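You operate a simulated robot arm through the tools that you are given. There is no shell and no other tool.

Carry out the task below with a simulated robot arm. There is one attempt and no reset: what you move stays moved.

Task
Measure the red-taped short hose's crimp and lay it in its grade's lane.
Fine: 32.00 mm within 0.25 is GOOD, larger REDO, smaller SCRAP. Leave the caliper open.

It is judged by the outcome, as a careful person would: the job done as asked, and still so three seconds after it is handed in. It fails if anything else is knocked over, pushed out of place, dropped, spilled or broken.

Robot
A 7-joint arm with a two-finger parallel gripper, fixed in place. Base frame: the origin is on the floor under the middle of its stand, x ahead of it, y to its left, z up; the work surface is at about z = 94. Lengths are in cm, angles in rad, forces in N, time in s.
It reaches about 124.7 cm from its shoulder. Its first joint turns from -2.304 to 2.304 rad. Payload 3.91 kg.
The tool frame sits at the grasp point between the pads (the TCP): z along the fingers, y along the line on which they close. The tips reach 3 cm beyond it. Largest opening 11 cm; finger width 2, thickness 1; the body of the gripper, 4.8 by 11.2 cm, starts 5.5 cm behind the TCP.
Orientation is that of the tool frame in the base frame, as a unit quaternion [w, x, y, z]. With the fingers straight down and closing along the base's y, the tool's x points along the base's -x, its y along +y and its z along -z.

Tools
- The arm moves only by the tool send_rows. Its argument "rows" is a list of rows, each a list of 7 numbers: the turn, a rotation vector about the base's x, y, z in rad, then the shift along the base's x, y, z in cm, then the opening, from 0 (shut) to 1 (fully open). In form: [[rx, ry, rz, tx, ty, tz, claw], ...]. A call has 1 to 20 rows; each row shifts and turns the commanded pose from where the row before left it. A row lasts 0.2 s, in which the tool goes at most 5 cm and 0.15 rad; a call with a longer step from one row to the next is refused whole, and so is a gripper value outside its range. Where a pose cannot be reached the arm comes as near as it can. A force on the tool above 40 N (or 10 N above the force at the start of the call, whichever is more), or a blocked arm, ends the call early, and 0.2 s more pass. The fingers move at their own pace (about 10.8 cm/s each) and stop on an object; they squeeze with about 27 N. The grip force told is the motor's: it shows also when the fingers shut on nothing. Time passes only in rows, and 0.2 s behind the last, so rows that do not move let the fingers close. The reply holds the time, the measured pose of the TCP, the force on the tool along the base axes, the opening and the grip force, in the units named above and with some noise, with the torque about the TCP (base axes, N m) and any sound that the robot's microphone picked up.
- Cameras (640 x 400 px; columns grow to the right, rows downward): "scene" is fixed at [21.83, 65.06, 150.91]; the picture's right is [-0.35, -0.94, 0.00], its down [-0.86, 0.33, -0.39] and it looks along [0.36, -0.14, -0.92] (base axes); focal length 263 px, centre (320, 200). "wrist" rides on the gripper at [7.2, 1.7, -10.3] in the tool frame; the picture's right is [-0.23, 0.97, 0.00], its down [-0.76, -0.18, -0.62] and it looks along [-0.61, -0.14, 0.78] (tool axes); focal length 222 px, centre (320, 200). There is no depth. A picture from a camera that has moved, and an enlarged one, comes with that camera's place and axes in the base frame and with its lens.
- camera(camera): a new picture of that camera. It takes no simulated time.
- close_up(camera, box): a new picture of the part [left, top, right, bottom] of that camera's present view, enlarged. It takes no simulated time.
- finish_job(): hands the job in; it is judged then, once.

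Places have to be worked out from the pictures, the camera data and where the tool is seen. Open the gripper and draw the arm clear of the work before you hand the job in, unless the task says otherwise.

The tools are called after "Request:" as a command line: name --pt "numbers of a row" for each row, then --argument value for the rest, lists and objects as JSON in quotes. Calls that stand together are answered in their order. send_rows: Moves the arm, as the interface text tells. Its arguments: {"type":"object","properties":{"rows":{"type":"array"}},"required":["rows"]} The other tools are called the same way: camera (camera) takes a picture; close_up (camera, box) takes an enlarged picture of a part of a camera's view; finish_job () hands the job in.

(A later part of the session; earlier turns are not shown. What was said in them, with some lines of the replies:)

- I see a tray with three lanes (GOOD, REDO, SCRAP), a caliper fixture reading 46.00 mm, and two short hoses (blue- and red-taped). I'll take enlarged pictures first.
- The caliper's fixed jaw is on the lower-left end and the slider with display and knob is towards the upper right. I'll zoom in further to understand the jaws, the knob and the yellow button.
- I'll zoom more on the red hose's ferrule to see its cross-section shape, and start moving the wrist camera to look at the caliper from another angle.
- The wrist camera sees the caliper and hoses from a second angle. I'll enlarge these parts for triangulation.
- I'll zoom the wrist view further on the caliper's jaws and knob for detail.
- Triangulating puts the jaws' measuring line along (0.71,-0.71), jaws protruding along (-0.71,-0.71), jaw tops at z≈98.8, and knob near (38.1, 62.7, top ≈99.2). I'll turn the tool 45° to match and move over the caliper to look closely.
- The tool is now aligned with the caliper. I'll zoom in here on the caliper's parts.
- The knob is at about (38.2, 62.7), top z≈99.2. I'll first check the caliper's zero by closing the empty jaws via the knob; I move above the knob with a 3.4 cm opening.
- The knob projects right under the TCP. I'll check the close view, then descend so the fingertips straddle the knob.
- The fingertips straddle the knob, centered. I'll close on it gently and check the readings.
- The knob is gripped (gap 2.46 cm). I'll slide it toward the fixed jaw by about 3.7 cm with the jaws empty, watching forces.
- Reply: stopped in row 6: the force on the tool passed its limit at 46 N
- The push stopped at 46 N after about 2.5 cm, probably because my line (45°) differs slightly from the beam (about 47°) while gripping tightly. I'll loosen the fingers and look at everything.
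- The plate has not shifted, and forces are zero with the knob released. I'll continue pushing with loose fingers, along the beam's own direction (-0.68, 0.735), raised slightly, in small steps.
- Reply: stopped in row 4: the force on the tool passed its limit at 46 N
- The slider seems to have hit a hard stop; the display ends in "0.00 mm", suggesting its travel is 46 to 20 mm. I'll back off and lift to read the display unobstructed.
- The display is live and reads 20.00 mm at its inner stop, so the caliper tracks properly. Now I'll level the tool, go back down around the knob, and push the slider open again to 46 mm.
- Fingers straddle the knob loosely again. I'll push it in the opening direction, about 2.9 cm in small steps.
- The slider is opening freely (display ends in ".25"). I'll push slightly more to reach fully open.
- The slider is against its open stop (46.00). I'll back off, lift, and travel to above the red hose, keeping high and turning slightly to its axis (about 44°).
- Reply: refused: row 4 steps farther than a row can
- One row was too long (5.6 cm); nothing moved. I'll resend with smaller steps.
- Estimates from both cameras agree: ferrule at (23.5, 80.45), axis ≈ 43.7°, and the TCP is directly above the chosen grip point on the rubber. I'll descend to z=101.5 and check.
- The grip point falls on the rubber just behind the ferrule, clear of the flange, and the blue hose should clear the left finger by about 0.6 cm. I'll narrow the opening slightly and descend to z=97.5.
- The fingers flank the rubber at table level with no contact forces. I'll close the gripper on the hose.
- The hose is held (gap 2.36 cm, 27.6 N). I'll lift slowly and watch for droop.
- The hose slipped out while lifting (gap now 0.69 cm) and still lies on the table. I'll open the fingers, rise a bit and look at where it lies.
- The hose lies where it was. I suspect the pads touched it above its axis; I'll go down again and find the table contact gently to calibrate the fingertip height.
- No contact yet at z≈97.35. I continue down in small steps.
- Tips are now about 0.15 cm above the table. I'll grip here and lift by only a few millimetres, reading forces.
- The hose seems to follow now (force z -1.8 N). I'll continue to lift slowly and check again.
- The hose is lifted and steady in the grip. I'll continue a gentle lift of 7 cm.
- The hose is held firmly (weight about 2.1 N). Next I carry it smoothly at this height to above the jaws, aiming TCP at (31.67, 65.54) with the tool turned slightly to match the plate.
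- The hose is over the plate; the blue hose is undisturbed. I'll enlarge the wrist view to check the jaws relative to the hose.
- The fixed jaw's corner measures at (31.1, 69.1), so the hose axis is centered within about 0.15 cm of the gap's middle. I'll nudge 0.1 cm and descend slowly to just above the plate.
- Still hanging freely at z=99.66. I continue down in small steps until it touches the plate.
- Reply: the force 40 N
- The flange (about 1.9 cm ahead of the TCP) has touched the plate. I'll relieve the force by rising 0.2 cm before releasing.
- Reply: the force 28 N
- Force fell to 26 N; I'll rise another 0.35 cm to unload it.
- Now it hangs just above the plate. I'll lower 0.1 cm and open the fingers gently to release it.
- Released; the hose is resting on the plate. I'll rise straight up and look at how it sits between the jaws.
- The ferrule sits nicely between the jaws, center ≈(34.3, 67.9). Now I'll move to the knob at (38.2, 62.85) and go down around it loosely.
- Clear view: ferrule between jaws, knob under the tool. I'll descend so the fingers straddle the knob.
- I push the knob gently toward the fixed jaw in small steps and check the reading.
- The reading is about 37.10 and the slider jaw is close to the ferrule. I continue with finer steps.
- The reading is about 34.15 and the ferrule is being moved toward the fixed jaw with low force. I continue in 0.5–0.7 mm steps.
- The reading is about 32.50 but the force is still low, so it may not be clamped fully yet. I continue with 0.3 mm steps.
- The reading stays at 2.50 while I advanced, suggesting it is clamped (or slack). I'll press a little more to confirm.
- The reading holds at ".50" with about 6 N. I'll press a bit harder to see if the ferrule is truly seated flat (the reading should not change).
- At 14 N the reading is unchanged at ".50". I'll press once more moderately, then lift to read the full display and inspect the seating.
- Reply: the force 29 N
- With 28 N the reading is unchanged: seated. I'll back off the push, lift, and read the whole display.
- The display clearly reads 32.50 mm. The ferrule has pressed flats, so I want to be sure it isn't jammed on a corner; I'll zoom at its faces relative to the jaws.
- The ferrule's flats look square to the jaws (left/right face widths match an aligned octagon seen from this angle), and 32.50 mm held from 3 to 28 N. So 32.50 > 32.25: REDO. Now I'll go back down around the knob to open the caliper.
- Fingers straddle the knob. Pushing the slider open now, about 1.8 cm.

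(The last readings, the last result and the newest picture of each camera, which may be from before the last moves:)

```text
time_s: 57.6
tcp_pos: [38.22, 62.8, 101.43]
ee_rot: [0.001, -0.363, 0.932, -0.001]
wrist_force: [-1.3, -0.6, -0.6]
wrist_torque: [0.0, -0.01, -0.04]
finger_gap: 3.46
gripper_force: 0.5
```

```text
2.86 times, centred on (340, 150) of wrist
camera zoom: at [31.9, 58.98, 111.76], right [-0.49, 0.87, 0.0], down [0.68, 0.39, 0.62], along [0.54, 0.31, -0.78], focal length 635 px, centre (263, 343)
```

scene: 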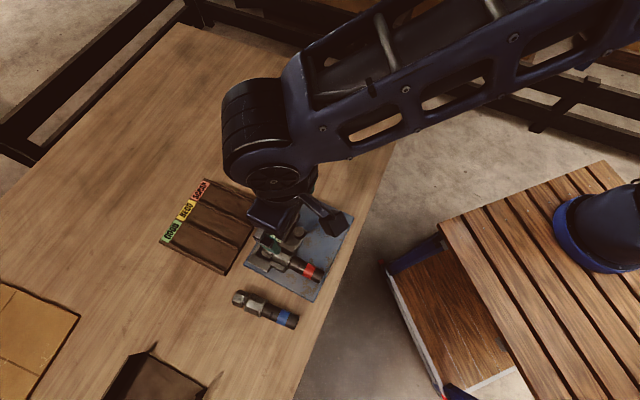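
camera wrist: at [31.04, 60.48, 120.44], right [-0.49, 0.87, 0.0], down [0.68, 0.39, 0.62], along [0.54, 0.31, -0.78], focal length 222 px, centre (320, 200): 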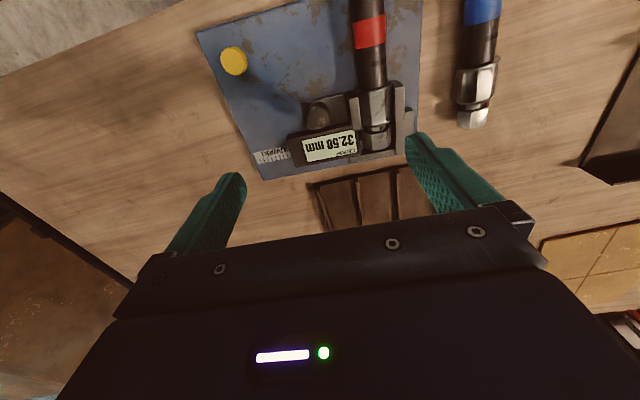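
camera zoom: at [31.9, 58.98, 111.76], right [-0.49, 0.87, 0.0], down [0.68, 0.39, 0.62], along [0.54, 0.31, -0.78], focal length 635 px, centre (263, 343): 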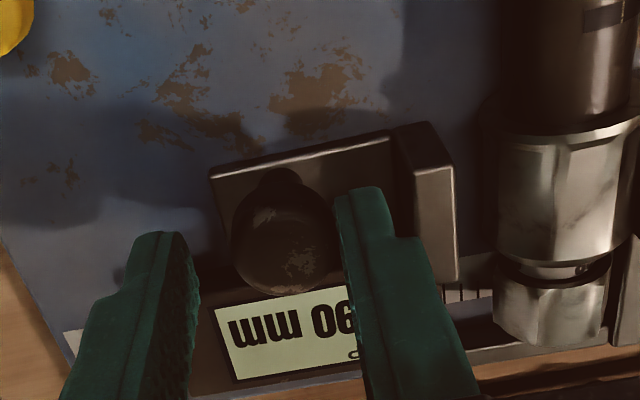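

The slider is opening (display "…​.90"). I'll push a bit further to the open stop.

Request:
send_rows --pt "0 0 0 0.1 -0.11 0 0.31" --pt "0 0 0 0.1 -0.11 0 0.31" --pt "0 0 0 0.068 -0.074 0 0.31" --pt "0 0 0 0 0 0 0.31"

Request:
close_up --camera "wrist" --box '[240, 80, 440, 220]'

```text
time_s: 58.6
tcp_pos: [38.56, 62.53, 101.45]
ee_rot: [0.0, -0.365, 0.931, 0.0]
wrist_force: [-1.5, 2.0, -0.8]
wrist_torque: [0.03, 0.04, 0.02]
finger_gap: 3.56
gripper_force: 1.0
```

```text
2.86 times, centred on (340, 150) of wrist
camera zoom: at [32.16, 58.72, 111.78], right [-0.49, 0.87, 0.0], down [0.68, 0.39, 0.62], along [0.54, 0.31, -0.78], focal length 635 px, centre (263, 343)
```

zoom: 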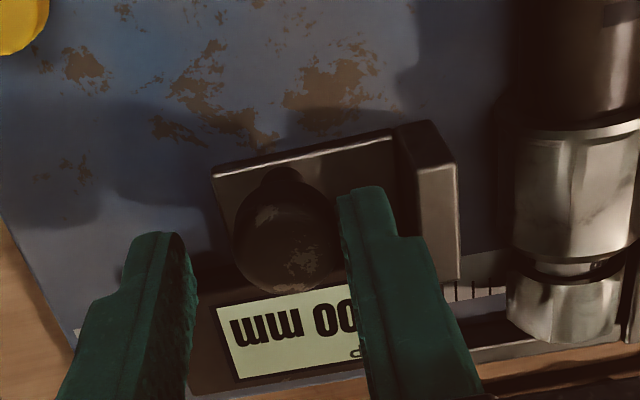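

The caliper is fully open again (display "…00 mm", at its stop). I'll back off the knob, lift, and move above the hose to view its present position.

Request:
send_rows --pt "0 0 0 -0.2 0.22 0 0.31" --pt "0 0 0 0 0 2 0.31" --pt "0 0 0 0 0 3.5 0.33" --pt "0 0 0 0 0 4 0.36" --pt "0 0 0 -3.6 1.6 0 0.36" --pt "0 0 0 -3.6 1.6 0 0.36" --pt "0 0 0 0 0 0 0.36"

Request:
camera --camera "wrist"

Request:
close_up --camera "wrist" --box '[220, 40, 420, 200]'

```text
time_s: 60.2
tcp_pos: [31.02, 65.77, 110.62]
ee_rot: [0.0, -0.364, 0.931, -0.001]
wrist_force: [-0.1, -0.3, 0.6]
wrist_torque: [0.02, 0.0, 0.01]
finger_gap: 3.95
gripper_force: 0.1
```

```text
taken
camera wrist: at [24.61, 62.01, 121.02], right [-0.49, 0.87, 0.0], down [0.68, 0.39, 0.62], along [0.54, 0.31, -0.78], focal length 222 px, centre (320, 200)
```

wrist: 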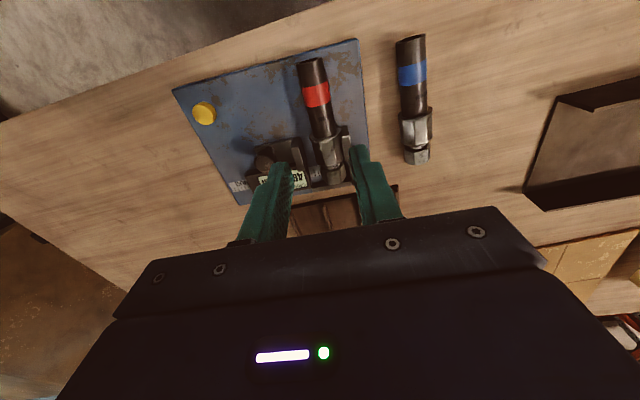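

```text
2.50 times, centred on (320, 120) of wrist
camera zoom: at [24.61, 62.01, 121.02], right [-0.49, 0.87, 0.0], down [0.68, 0.39, 0.62], along [0.54, 0.31, -0.78], focal length 555 px, centre (320, 400)
```

zoom: 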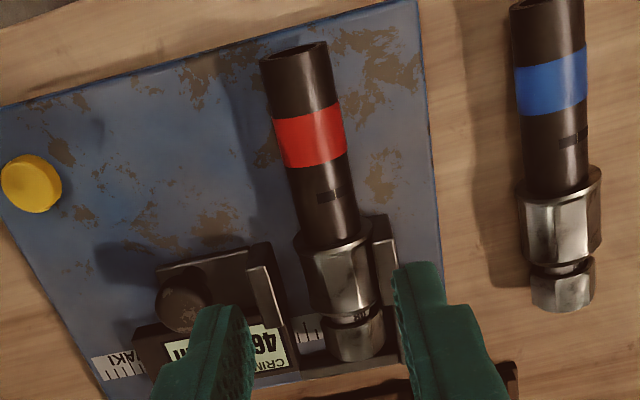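

The hose axis lies right under the tool's plane with matching direction, and the caliper shows 46. I'll descend to the rubber again, fingers clear of the jaw tips by about 1.2 cm.

Request:
send_rows --pt "0 0 0 0 0 -3 0.35" --pt "0 0 0 0 0 -3 0.35" --pt "0 0 0 0 0 -2.5 0.35" --pt "0 0 0 0 0 -1.5 0.35" --pt "0 0 0 0 0 -1 0.35" --pt "0 0 0 0 0 -0.6 0.35" --pt "0 0 0 0 0 0 0.35"

Request:
close_up --camera "wrist" --box '[220, 60, 440, 240]'

```text
time_s: 61.8
tcp_pos: [31.1, 65.8, 99.31]
ee_rot: [0.0, -0.364, 0.931, -0.002]
wrist_force: [-0.2, 0.3, 0.3]
wrist_torque: [0.02, 0.0, -0.02]
finger_gap: 3.85
gripper_force: 0.1
```

```text
2.22 times, centred on (330, 150) of wrist
camera zoom: at [24.66, 61.99, 109.57], right [-0.49, 0.87, 0.0], down [0.68, 0.39, 0.62], along [0.54, 0.31, -0.78], focal length 494 px, centre (298, 311)
```

zoom: 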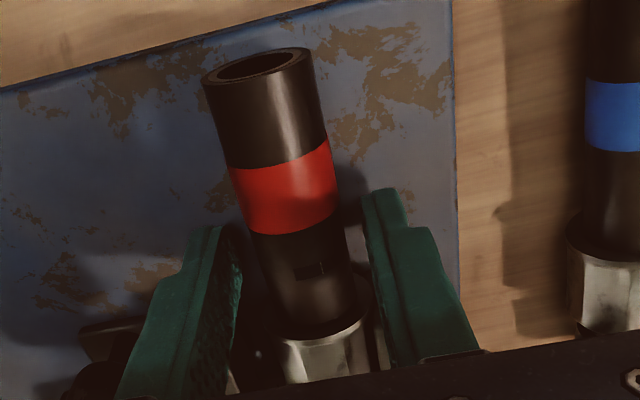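

Centered on the rubber. I'll lower by small steps toward the plate, feeling for contact.

Request:
send_rows --pt "0 0 0 0 0 -0.2 0.35" --pt "0 0 0 0 0 -0.2 0.35" --pt "0 0 0 0 0 0 0.35"

Request:
send_rows --pt "0 0 0 0 0 -0.15 0.35" --pt "0 0 0 0 0 0 0.35"

Request:
send_rows --pt "0 0 0 0 0 -0.15 0.35" --pt "0 0 0 0 0 0 0.35"

```text
time_s: 62.6
tcp_pos: [31.14, 65.86, 98.87]
ee_rot: [0.0, -0.365, 0.931, -0.001]
wrist_force: [0.7, 1.0, 0.6]
wrist_torque: [0.01, 0.0, -0.03]
finger_gap: 3.84
gripper_force: 0.0
```

```text
time_s: 63.2
tcp_pos: [31.14, 65.84, 98.74]
ee_rot: [0.001, -0.364, 0.931, -0.001]
wrist_force: [0.2, -0.2, 0.0]
wrist_torque: [0.02, -0.01, 0.0]
finger_gap: 3.88
gripper_force: 0.0
```

```text
time_s: 63.8
tcp_pos: [31.08, 65.79, 98.63]
ee_rot: [0.001, -0.364, 0.931, 0.001]
wrist_force: [-0.5, -0.8, 9.3]
wrist_torque: [0.11, 0.21, 0.02]
finger_gap: 3.85
gripper_force: 0.1
```

The fingertips just touched the plate (so its top is z≈95.6). I'll rise 0.1 cm and close on the rubber.

Request:
send_rows --pt "0 0 0 0 0 0.12 0.33" --pt "0 0 0 0 0 0 0.22" --pt "0 0 0 0 0 0 0.1" --pt "0 0 0 0 0 0 0.0" --pt "0 0 0 0 0 0 0.0"

Request:
send_rows --pt "0 0 0 0 0 0.15 0.0" --pt "0 0 0 0 0 0.2 0.0" --pt "0 0 0 0 0 0.2 0.0" --pt "0 0 0 0 0 0.2 0.0" --pt "0 0 0 0 0 0 0.0"

Request:
close_up --camera "wrist" --box '[220, 60, 440, 240]'

```text
time_s: 65.0
tcp_pos: [31.24, 65.74, 98.65]
ee_rot: [0.001, -0.364, 0.931, -0.001]
wrist_force: [-0.5, 0.8, 0.1]
wrist_torque: [-0.04, 0.11, -0.03]
finger_gap: 2.38
gripper_force: 27.1
```

```text
time_s: 66.2
tcp_pos: [31.23, 65.82, 99.49]
ee_rot: [0.001, -0.365, 0.931, -0.001]
wrist_force: [1.3, -1.7, -3.4]
wrist_torque: [-0.13, 0.05, -0.07]
finger_gap: 2.37
gripper_force: 27.3
```

```text
2.22 times, centred on (330, 150) of wrist
camera zoom: at [24.73, 62.14, 109.82], right [-0.49, 0.87, 0.0], down [0.68, 0.39, 0.62], along [0.54, 0.31, -0.78], focal length 494 px, centre (298, 311)
```

zoom: 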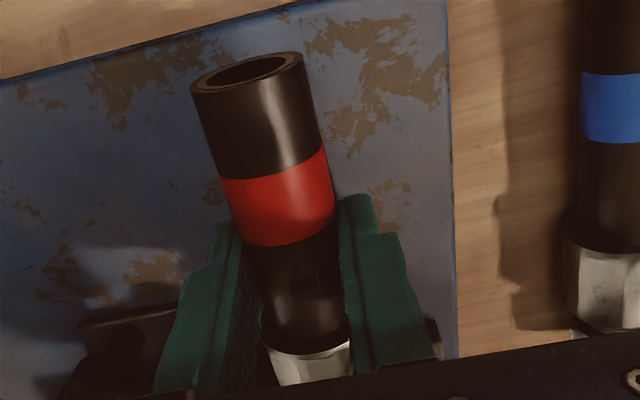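

The hose lifts; there's a slight side force from rubbing the fixed jaw, so I'll shift 0.4 cm into the gap and then lift slowly.

Request:
send_rows --pt "0 0 0 0.13 -0.14 0.1 0.0" --pt "0 0 0 0.14 -0.15 0.1 0.0" --pt "0 0 0 0 0 0.3 0.0" --pt "0 0 0 0 0 0.3 0.0" --pt "0 0 0 0 0 0.3 0.0" --pt "0 0 0 0 0 0.4 0.0" --pt "0 0 0 0 0 0.4 0.0" --pt "0 0 0 0 0 0.4 0.0" --pt "0 0 0 0 0 0.4 0.0" --pt "0 0 0 0 0 0.4 0.0" --pt "0 0 0 0 0 0.5 0.0" --pt "0 0 0 0 0 0.5 0.0" --pt "0 0 0 0 0 0.5 0.0" --pt "0 0 0 0 0 0.5 0.0" --pt "0 0 0 0 0 0.5 0.0" --pt "0 0 0 0 0 0.5 0.0" --pt "0 0 0 0 0 0.3 0.0" --pt "0 0 0 0 0 0 0.0"

Request:
camera --camera "wrist"

Request:
close_up --camera "wrist" --box '[220, 60, 440, 240]'

```text
time_s: 70.0
tcp_pos: [31.38, 65.47, 105.81]
ee_rot: [0.0, -0.364, 0.931, 0.0]
wrist_force: [0.0, -0.4, -3.1]
wrist_torque: [-0.01, 0.06, -0.01]
finger_gap: 2.36
gripper_force: 26.9
```

```text
taken
camera wrist: at [25.01, 61.69, 116.22], right [-0.49, 0.87, 0.0], down [0.68, 0.39, 0.62], along [0.54, 0.31, -0.78], focal length 222 px, centre (320, 200)
```

wrist: 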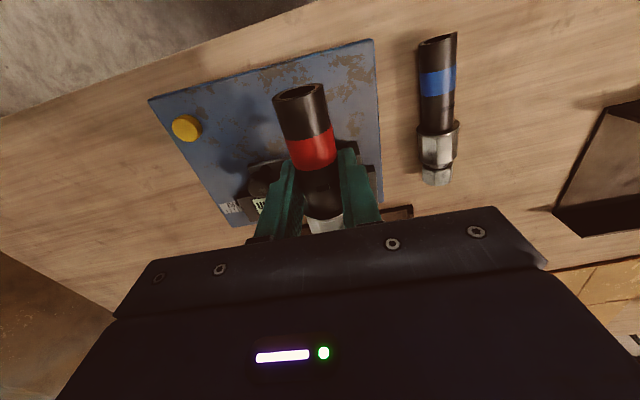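

```text
2.22 times, centred on (330, 150) of wrist
camera zoom: at [25.01, 61.69, 116.22], right [-0.49, 0.87, 0.0], down [0.68, 0.39, 0.62], along [0.54, 0.31, -0.78], focal length 494 px, centre (298, 311)
```

zoom: 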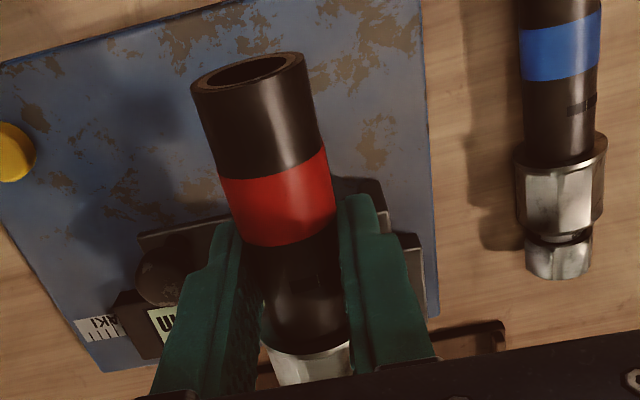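

Firm hold, weight felt ≈3 N. I'll carry it to the middle (REDO) lane: from the pictures the lane's center line passes (46.8, 80.8) at 45°, so TCP target (45.5, 79.4) with the tool turned +0.04 rad.

Request:
send_rows --pt "0 0 0 0.5 0.49 0 0.0" --pt "0 0 0.02 1.0 0.985 0 0.0" --pt "0 0 0.02 1.4 1.38 0 0.0" --pt "0 0 0 1.4 1.38 0 0.0" --pt "0 0 0 1.4 1.38 0 0.0" --pt "0 0 0 1.4 1.38 0 0.0" --pt "0 0 0 1.4 1.38 0 0.0" --pt "0 0 0 1.4 1.38 0 0.0" --pt "0 0 0 1.4 1.38 0 0.0" --pt "0 0 0 1.4 1.38 0 0.0" --pt "0 0 0 0.9 0.89 0 0.0" --pt "0 0 0 0.5 0.49 0 0.0" --pt "0 0 0 0 0 0 0.0"

Request:
camera --camera "wrist"

Request:
camera --camera "scene"

Request:
close_up --camera "scene" --box '[140, 160, 290, 290]'

```text
time_s: 72.8
tcp_pos: [45.52, 79.49, 105.8]
ee_rot: [0.001, -0.383, 0.924, -0.001]
wrist_force: [0.1, -0.1, -1.2]
wrist_torque: [-0.03, 0.04, -0.02]
finger_gap: 2.37
gripper_force: 26.6
```

```text
taken
camera wrist: at [39.34, 75.51, 116.11], right [-0.53, 0.85, 0.0], down [0.66, 0.41, 0.62], along [0.53, 0.33, -0.78], focal length 222 px, centre (320, 200)
```

wrist: 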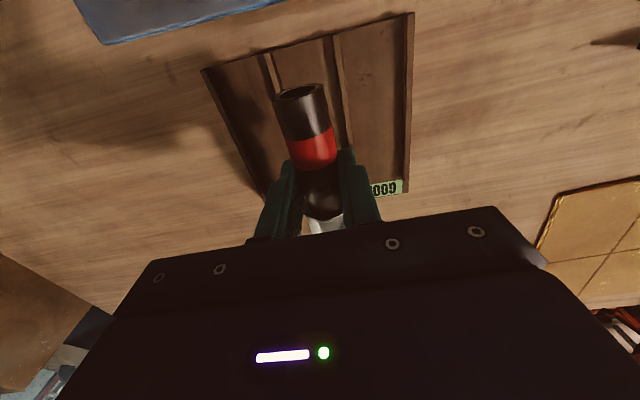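

```text
taken
```

scene: 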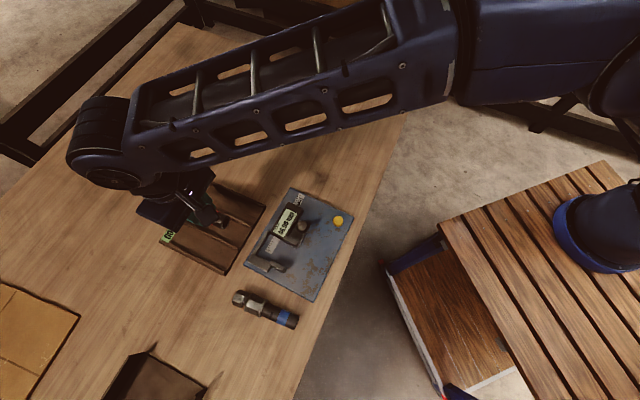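

```text
3.08 times, centred on (215, 225) of scene
camera zoom: at [21.83, 65.06, 150.91], right [-0.35, -0.94, 0.0], down [-0.86, 0.33, -0.39], along [0.36, -0.14, -0.92], focal length 810 px, centre (643, 123)
```

zoom: 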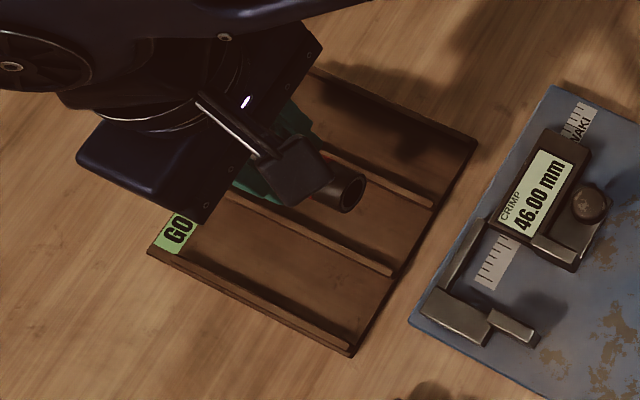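

The caliper shows 46.00 (open) and the hose hovers above the middle lane. I'll enlarge the wrist view to fine-center between the ridges.

Request:
close_up --camera "wrist" --box '[190, 0, 430, 220]'

```text
1.82 times, centred on (310, 110) of wrist
camera zoom: at [39.34, 75.51, 116.11], right [-0.53, 0.85, 0.0], down [0.66, 0.41, 0.62], along [0.53, 0.33, -0.78], focal length 404 px, centre (338, 364)
```

zoom: 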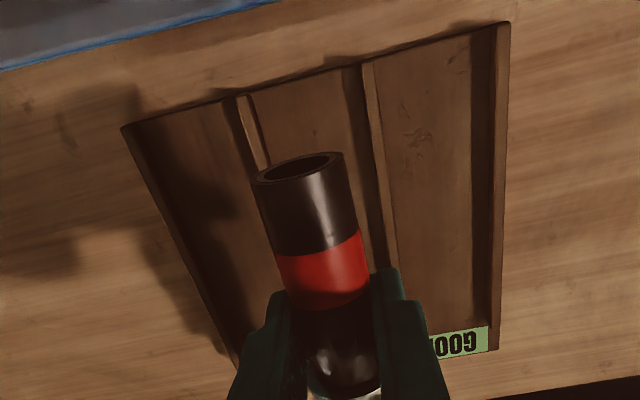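

The lane's ridge ends measure at cross-positions symmetric about the tool (mid −23.94 vs TCP −24.02). I'll zoom both cameras on the ridge ends to get their height before lowering.

Request:
close_up --camera "scene" --box '[205, 205, 255, 245]'

Request:
close_up --camera "wrist" --box '[255, 20, 345, 80]'

Request:
close_up --camera "scene" --box '[200, 240, 240, 280]'

```text
10.00 times, centred on (230, 225) of scene
camera zoom: at [21.83, 65.06, 150.91], right [-0.35, -0.94, 0.0], down [-0.86, 0.33, -0.39], along [0.36, -0.14, -0.92], focal length 2633 px, centre (1220, -50)
```

zoom: 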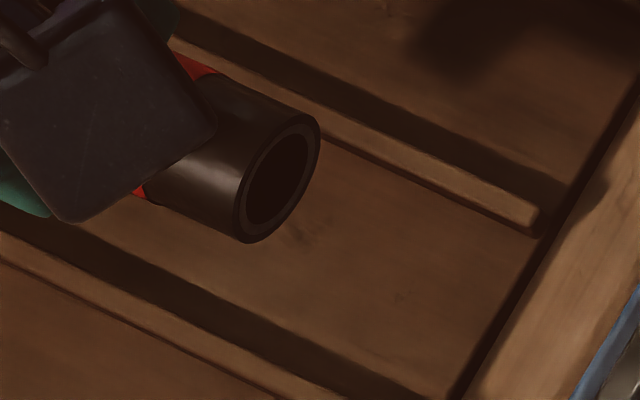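

```text
6.67 times, centred on (300, 50) of wrist
camera zoom: at [39.34, 75.51, 116.11], right [-0.53, 0.85, 0.0], down [0.66, 0.41, 0.62], along [0.53, 0.33, -0.78], focal length 1481 px, centre (453, 1200)
```

zoom: 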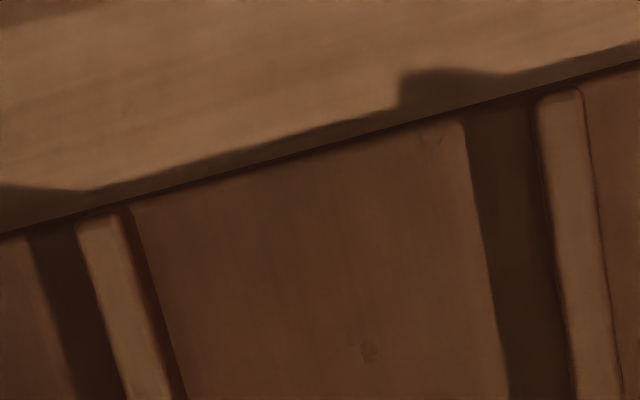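

```text
10.00 times, centred on (220, 260) of scene
camera zoom: at [21.83, 65.06, 150.91], right [-0.35, -0.94, 0.0], down [-0.86, 0.33, -0.39], along [0.36, -0.14, -0.92], focal length 2633 px, centre (1320, -400)
```

zoom: 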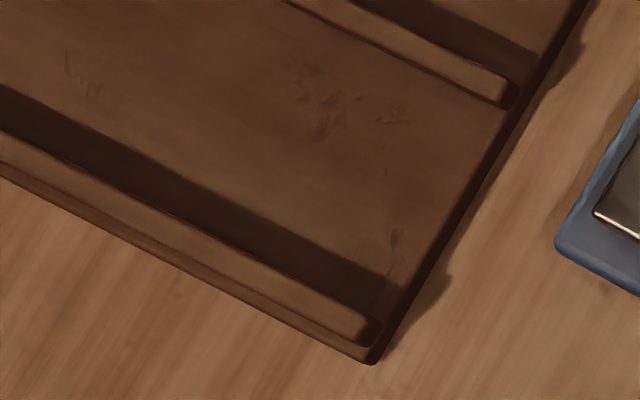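

Ridge tops come out at z≈95.6 with inner lane half-width ≈2.4 cm; closed fingers (±2.2 cm) just fit, and the TCP is centered within 0.1 cm. I'll correct 0.06 cm and lower to z≈99.3.

Request:
send_rows --pt "0 0 0 0.06 -0.06 -0.4 0.0" --pt "0 0 0 0 0 -0.6 0.0" --pt "0 0 0 0 0 -0.8 0.0" --pt "0 0 0 0 0 -0.8 0.0" --pt "0 0 0 0 0 -0.8 0.0" --pt "0 0 0 0 0 -0.8 0.0" --pt "0 0 0 0 0 -0.8 0.0" --pt "0 0 0 0 0 -0.6 0.0" --pt "0 0 0 0 0 -0.5 0.0" --pt "0 0 0 0 0 -0.4 0.0" --pt "0 0 0 0 0 0 0.0"

Request:
camera --camera "wrist"

Request:
close_up --camera "wrist" --box '[200, 40, 440, 220]'

Request:
close_up --camera "scene" --box '[140, 160, 290, 290]'

```text
time_s: 75.2
tcp_pos: [45.56, 79.36, 99.49]
ee_rot: [0.0, -0.382, 0.924, -0.001]
wrist_force: [0.3, 0.3, -3.0]
wrist_torque: [-0.03, 0.05, -0.03]
finger_gap: 2.35
gripper_force: 26.8
```

```text
taken
camera wrist: at [39.35, 75.24, 109.8], right [-0.53, 0.85, 0.0], down [0.66, 0.41, 0.62], along [0.53, 0.33, -0.78], focal length 222 px, centre (320, 200)
```

wrist: 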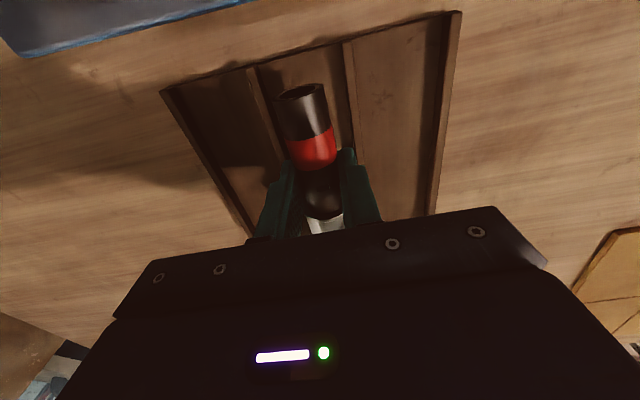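

```text
2.22 times, centred on (320, 130) of wrist
camera zoom: at [39.35, 75.24, 109.8], right [-0.53, 0.85, 0.0], down [0.66, 0.41, 0.62], along [0.53, 0.33, -0.78], focal length 494 px, centre (320, 356)
```

zoom: 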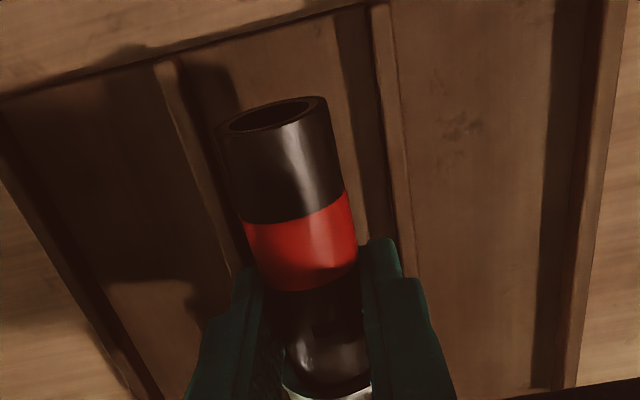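

```text
3.08 times, centred on (215, 225) of scene
camera zoom: at [21.83, 65.06, 150.91], right [-0.35, -0.94, 0.0], down [-0.86, 0.33, -0.39], along [0.36, -0.14, -0.92], focal length 810 px, centre (643, 123)
```

zoom: 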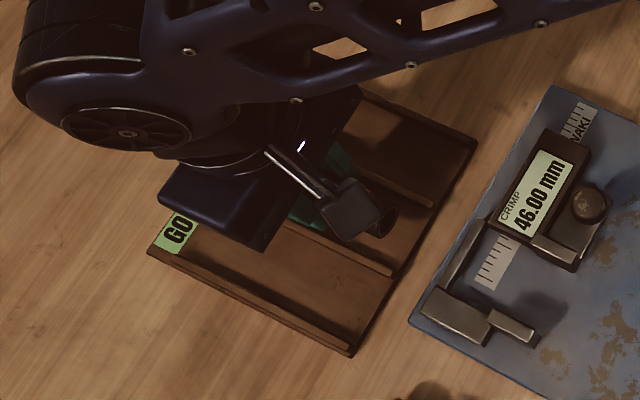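

I want to verify the clearance between the right finger and the ridge before going lower; zooming there.

Request:
close_up --camera "wrist" --box '[325, 120, 385, 170]'

Request:
close_up --camera "wrist" --box '[255, 130, 315, 180]'

```text
8.00 times, centred on (355, 145) of wrist
camera zoom: at [39.35, 75.24, 109.8], right [-0.53, 0.85, 0.0], down [0.66, 0.41, 0.62], along [0.53, 0.33, -0.78], focal length 1777 px, centre (40, 640)
```

zoom: 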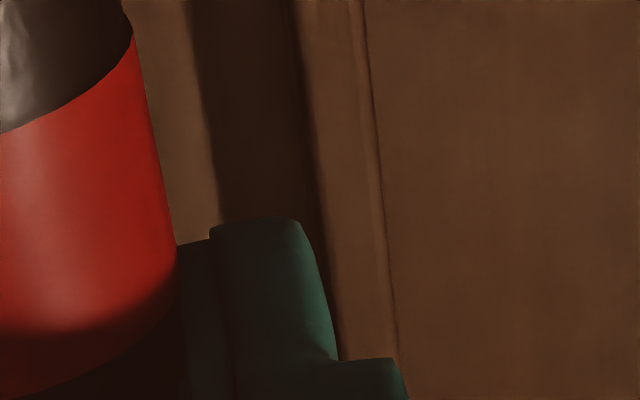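

```text
8.00 times, centred on (285, 155) of wrist
camera zoom: at [39.35, 75.24, 109.8], right [-0.53, 0.85, 0.0], down [0.66, 0.41, 0.62], along [0.53, 0.33, -0.78], focal length 1777 px, centre (600, 560)
```

zoom: 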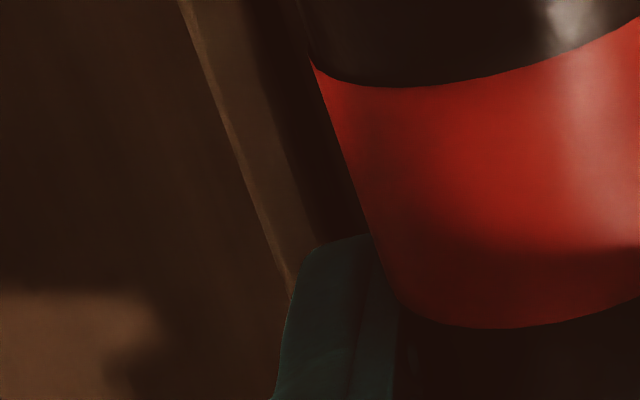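

Ridge inner edges are about ±2.5 cm from the tool's center, fingers about ±2.2–2.35, so it is centered and should pass. I'll lower slowly in two stages, watching forces.

Request:
send_rows --pt "0 0 0 0 0 -0.25 0.0" --pt "0 0 0 0 0 -0.25 0.0" --pt "0 0 0 0 0 -0.2 0.0" --pt "0 0 0 0 0 -0.15 0.0" --pt "0 0 0 0 0 0 0.0"

Request:
send_rows --pt "0 0 0 0 0 -0.15 0.0" --pt "0 0 0 0 0 -0.15 0.0" --pt "0 0 0 0 0 0 0.0"

```text
time_s: 76.4
tcp_pos: [45.53, 79.38, 98.58]
ee_rot: [0.0, -0.383, 0.924, -0.001]
wrist_force: [-0.5, -0.5, -2.0]
wrist_torque: [-0.02, 0.03, 0.02]
finger_gap: 2.35
gripper_force: 27.5
```

```text
time_s: 77.2
tcp_pos: [45.58, 79.2, 98.25]
ee_rot: [0.0, -0.383, 0.924, -0.001]
wrist_force: [-0.3, -0.3, -1.5]
wrist_torque: [-0.04, 0.04, 0.0]
finger_gap: 2.35
gripper_force: 27.2
```

Still hanging freely at z≈98.25. I continue in 0.1 cm steps until the hose touches the lane floor.

Request:
send_rows --pt "0 0 0 0 0 -0.1 0.0" --pt "0 0 0 0 0 -0.1 0.0" --pt "0 0 0 0 0 0 0.0"

Request:
send_rows --pt "0 0 0 0 0 -0.1 0.0" --pt "0 0 0 0 0 0 0.0"

Request:
send_rows --pt "0 0 0 0 0 -0.1 0.0" --pt "0 0 0 0 0 0 0.0"

```text
time_s: 78.0
tcp_pos: [45.59, 79.33, 98.18]
ee_rot: [0.001, -0.383, 0.924, -0.001]
wrist_force: [0.4, 0.8, -2.4]
wrist_torque: [-0.05, 0.06, -0.02]
finger_gap: 2.35
gripper_force: 26.7
```

```text
time_s: 78.6
tcp_pos: [45.63, 79.44, 97.92]
ee_rot: [0.0, -0.382, 0.924, 0.0]
wrist_force: [0.5, -0.1, -2.0]
wrist_torque: [-0.05, 0.03, -0.03]
finger_gap: 2.39
gripper_force: 27.6
```

```text
time_s: 79.2
tcp_pos: [45.72, 79.27, 97.84]
ee_rot: [0.001, -0.383, 0.924, 0.0]
wrist_force: [-2.6, -2.6, 6.8]
wrist_torque: [0.13, -0.14, -0.09]
finger_gap: 2.38
gripper_force: 26.9
```

Light contact with the lane floor (6.8 N up). I'll release with a small opening only (about 2.65 cm) so the fingers don't press the ridges.

Request:
send_rows --pt "0 0 0 0 0 0.05 0.15" --pt "0 0 0 0 0 0 0.22" --pt "0 0 0 0 0 0 0.235" --pt "0 0 0 0 0 0 0.242" --pt "0 0 0 0 0 0 0.242"

Request:
close_up --camera "wrist" --box '[200, 40, 440, 220]'

```text
time_s: 80.4
tcp_pos: [45.65, 79.27, 97.8]
ee_rot: [0.001, -0.383, 0.924, -0.001]
wrist_force: [0.4, -0.6, 0.2]
wrist_torque: [-0.03, -0.03, 0.06]
finger_gap: 2.61
gripper_force: 0.1
```

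```text
2.22 times, centred on (320, 130) of wrist
camera zoom: at [39.35, 75.3, 108.13], right [-0.53, 0.85, 0.0], down [0.66, 0.41, 0.62], along [0.53, 0.33, -0.78], focal length 494 px, centre (320, 356)
```

zoom: 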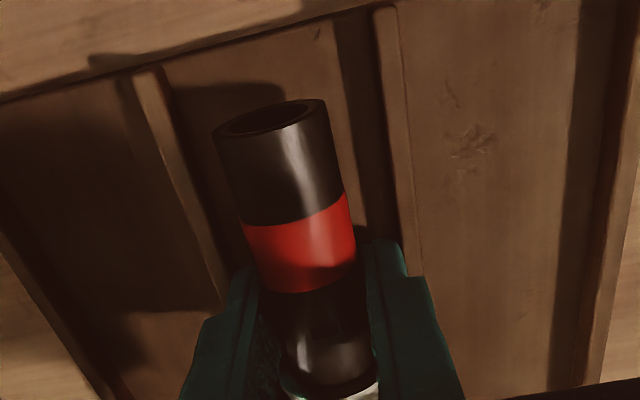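

Released with no residual force. I'll lift slowly 0.9 cm, keeping the same opening, and check the hose stays.

Request:
send_rows --pt "0 0 0 0 0 0.2 0.242" --pt "0 0 0 0 0 0.2 0.242" --pt "0 0 0 0 0 0.2 0.242" --pt "0 0 0 0 0 0.2 0.242" --pt "0 0 0 0 0 0.2 0.242" --pt "0 0 0 0 0 0 0.242"

Request:
close_up --camera "wrist" --box '[200, 40, 440, 220]'

```text
time_s: 81.8
tcp_pos: [45.58, 79.35, 98.93]
ee_rot: [0.0, -0.382, 0.924, -0.001]
wrist_force: [0.1, 0.5, 0.0]
wrist_torque: [0.02, -0.01, -0.02]
finger_gap: 2.65
gripper_force: 0.2
```

```text
2.22 times, centred on (320, 130) of wrist
camera zoom: at [39.32, 75.31, 109.28], right [-0.53, 0.85, 0.0], down [0.66, 0.41, 0.62], along [0.53, 0.33, -0.78], focal length 494 px, centre (320, 356)
```

zoom: 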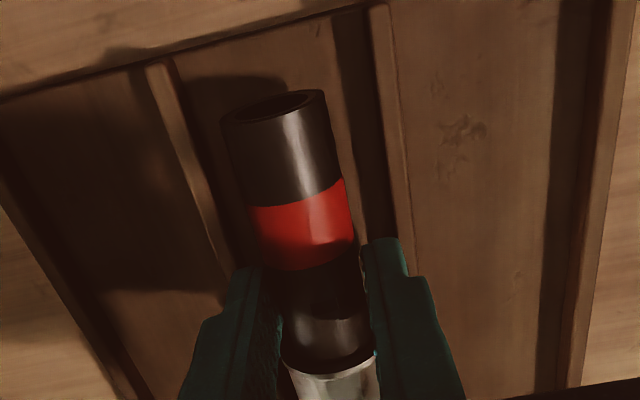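

The hose stays in the lane while the fingers rise. I'll open slightly more, lift well clear and look.

Request:
send_rows --pt "0 0 0 0 0 0.5 0.28" --pt "0 0 0 0 0 1 0.32" --pt "0 0 0 0 0 2 0.36" --pt "0 0 0 0 0 4 0.36" --pt "0 0 0 0 0 4 0.36" --pt "0 0 0 0 0 0 0.36"

Request:
camera --camera "wrist"

Request:
close_up --camera "scene" --box '[140, 160, 290, 290]'

```text
time_s: 83.2
tcp_pos: [45.63, 79.4, 110.12]
ee_rot: [0.001, -0.383, 0.924, 0.0]
wrist_force: [0.0, 1.5, 1.1]
wrist_torque: [0.01, 0.02, 0.01]
finger_gap: 3.97
gripper_force: 0.1
```

```text
taken
camera wrist: at [39.29, 75.39, 120.42], right [-0.53, 0.85, 0.0], down [0.66, 0.41, 0.62], along [0.53, 0.33, -0.78], focal length 222 px, centre (320, 200)
```

wrist: 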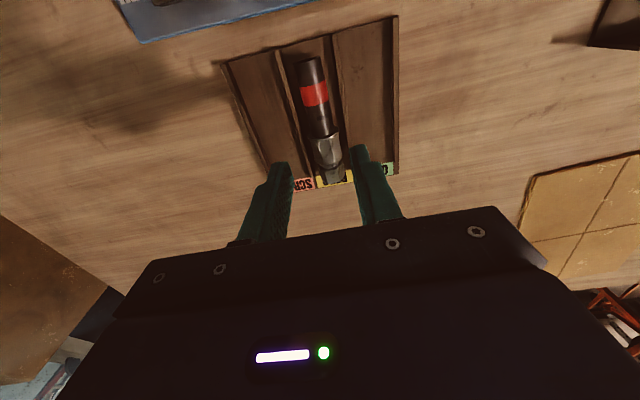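

```text
3.08 times, centred on (215, 225) of scene
camera zoom: at [21.83, 65.06, 150.91], right [-0.35, -0.94, 0.0], down [-0.86, 0.33, -0.39], along [0.36, -0.14, -0.92], focal length 810 px, centre (643, 123)
```

zoom: 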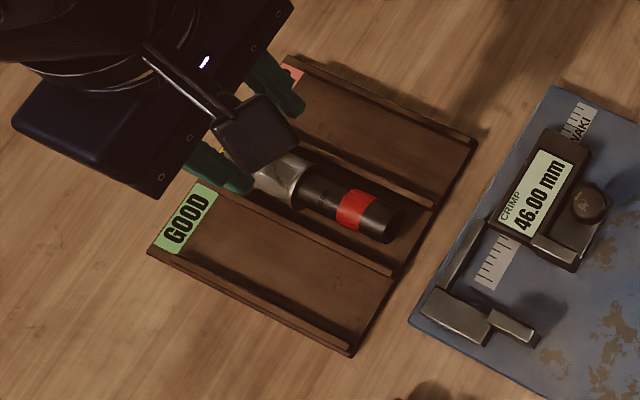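

The hose lies in the middle (REDO) lane and the caliper shows 46.00 open. I'll raise the arm and draw it back to near the starting place with the gripper open.

Request:
send_rows --pt "0 0 0 0 0 4 0.5" --pt "0 0 0 0 0 4 0.8" --pt "0 0 -0.13 0 -4 0 1" --pt "0 0 -0.13 0 -4.5 0 1" --pt "0 0 -0.13 0 -4.5 0 1" --pt "0 0 -0.13 0 -4.5 0 1" --pt "0 0 -0.13 0 -4.5 0 1" --pt "0 0 -0.13 0 -4.5 0 1" --pt "0 0 0 0 -2 0 1" --pt "0 0 0 0 0 0 1"

Request:
camera --camera "scene"

Request:
close_up --camera "scene" --box '[150, 170, 360, 310]'

Request:
close_up --camera "scene" --box '[150, 170, 280, 280]'

```text
time_s: 85.4
tcp_pos: [45.36, 51.01, 118.26]
ee_rot: [0.001, -0.003, 1.0, -0.001]
wrist_force: [0.4, 0.8, 0.0]
wrist_torque: [0.02, -0.03, -0.03]
finger_gap: 11.0
gripper_force: 0.0
```

```text
taken
```

scene: 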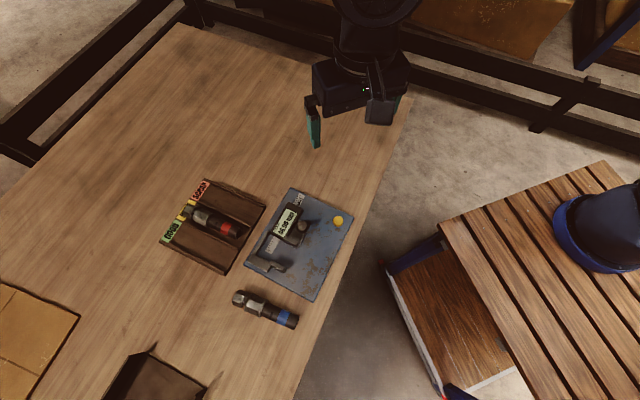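

```text
2.86 times, centred on (255, 240) of scene
camera zoom: at [21.83, 65.06, 150.91], right [-0.35, -0.94, 0.0], down [-0.86, 0.33, -0.39], along [0.36, -0.14, -0.92], focal length 752 px, centre (506, 86)
```

zoom: 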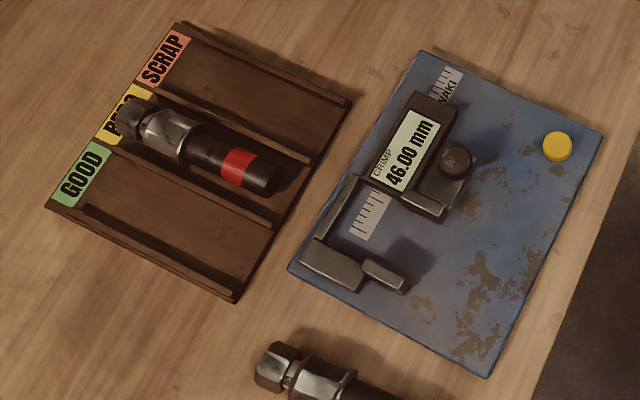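

```text
3.64 times, centred on (215, 225) of scene
camera zoom: at [21.83, 65.06, 150.91], right [-0.35, -0.94, 0.0], down [-0.86, 0.33, -0.39], along [0.36, -0.14, -0.92], focal length 957 px, centre (702, 109)
```

zoom: 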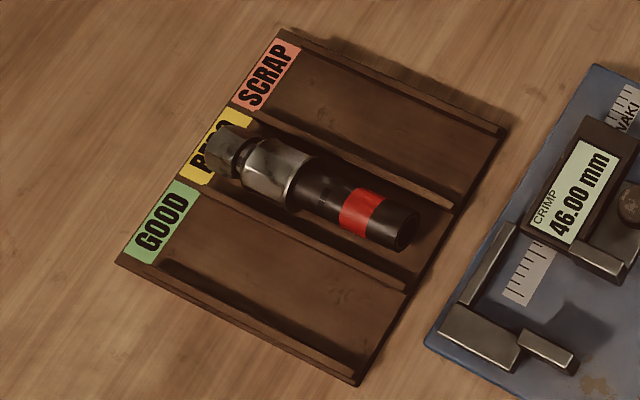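

The final pictures show the red-taped hose lying in the REDO lane. The caliper is open at 46.00, and the tray, plate and blue hose are where they were. The arm is clear and the gripper is open, so I'm handing the job in.

Request:
finish_job

```text
The job is handed in.
```

The red-taped hose's crimp measured 32.50 mm, which is over the 32.25 mm limit, so I laid it in the REDO lane. I handed the job in; the reply gave no verdict.

- **Reading:** it stayed at 32.50 mm as I raised the clamping force from about 3 N to 28 N, and the ferrule's flats looked square to the jaws. I took one measurement and did not repeat it with the hose turned to another position.
- **Zero check:** the caliper's jaws stop at 20.00 mm, so I couldn't close them to check that it reads zero.
- **Caliper:** it is open again and shows 46.00 mm.
- **Slip:** on the first lift the hose slipped out of the gripper while still on the table. It did not move, and I re-gripped it lower.
- **Everything else:** the tray, the caliper plate and the blue-taped hose are where they were. The arm is clear with the gripper open.
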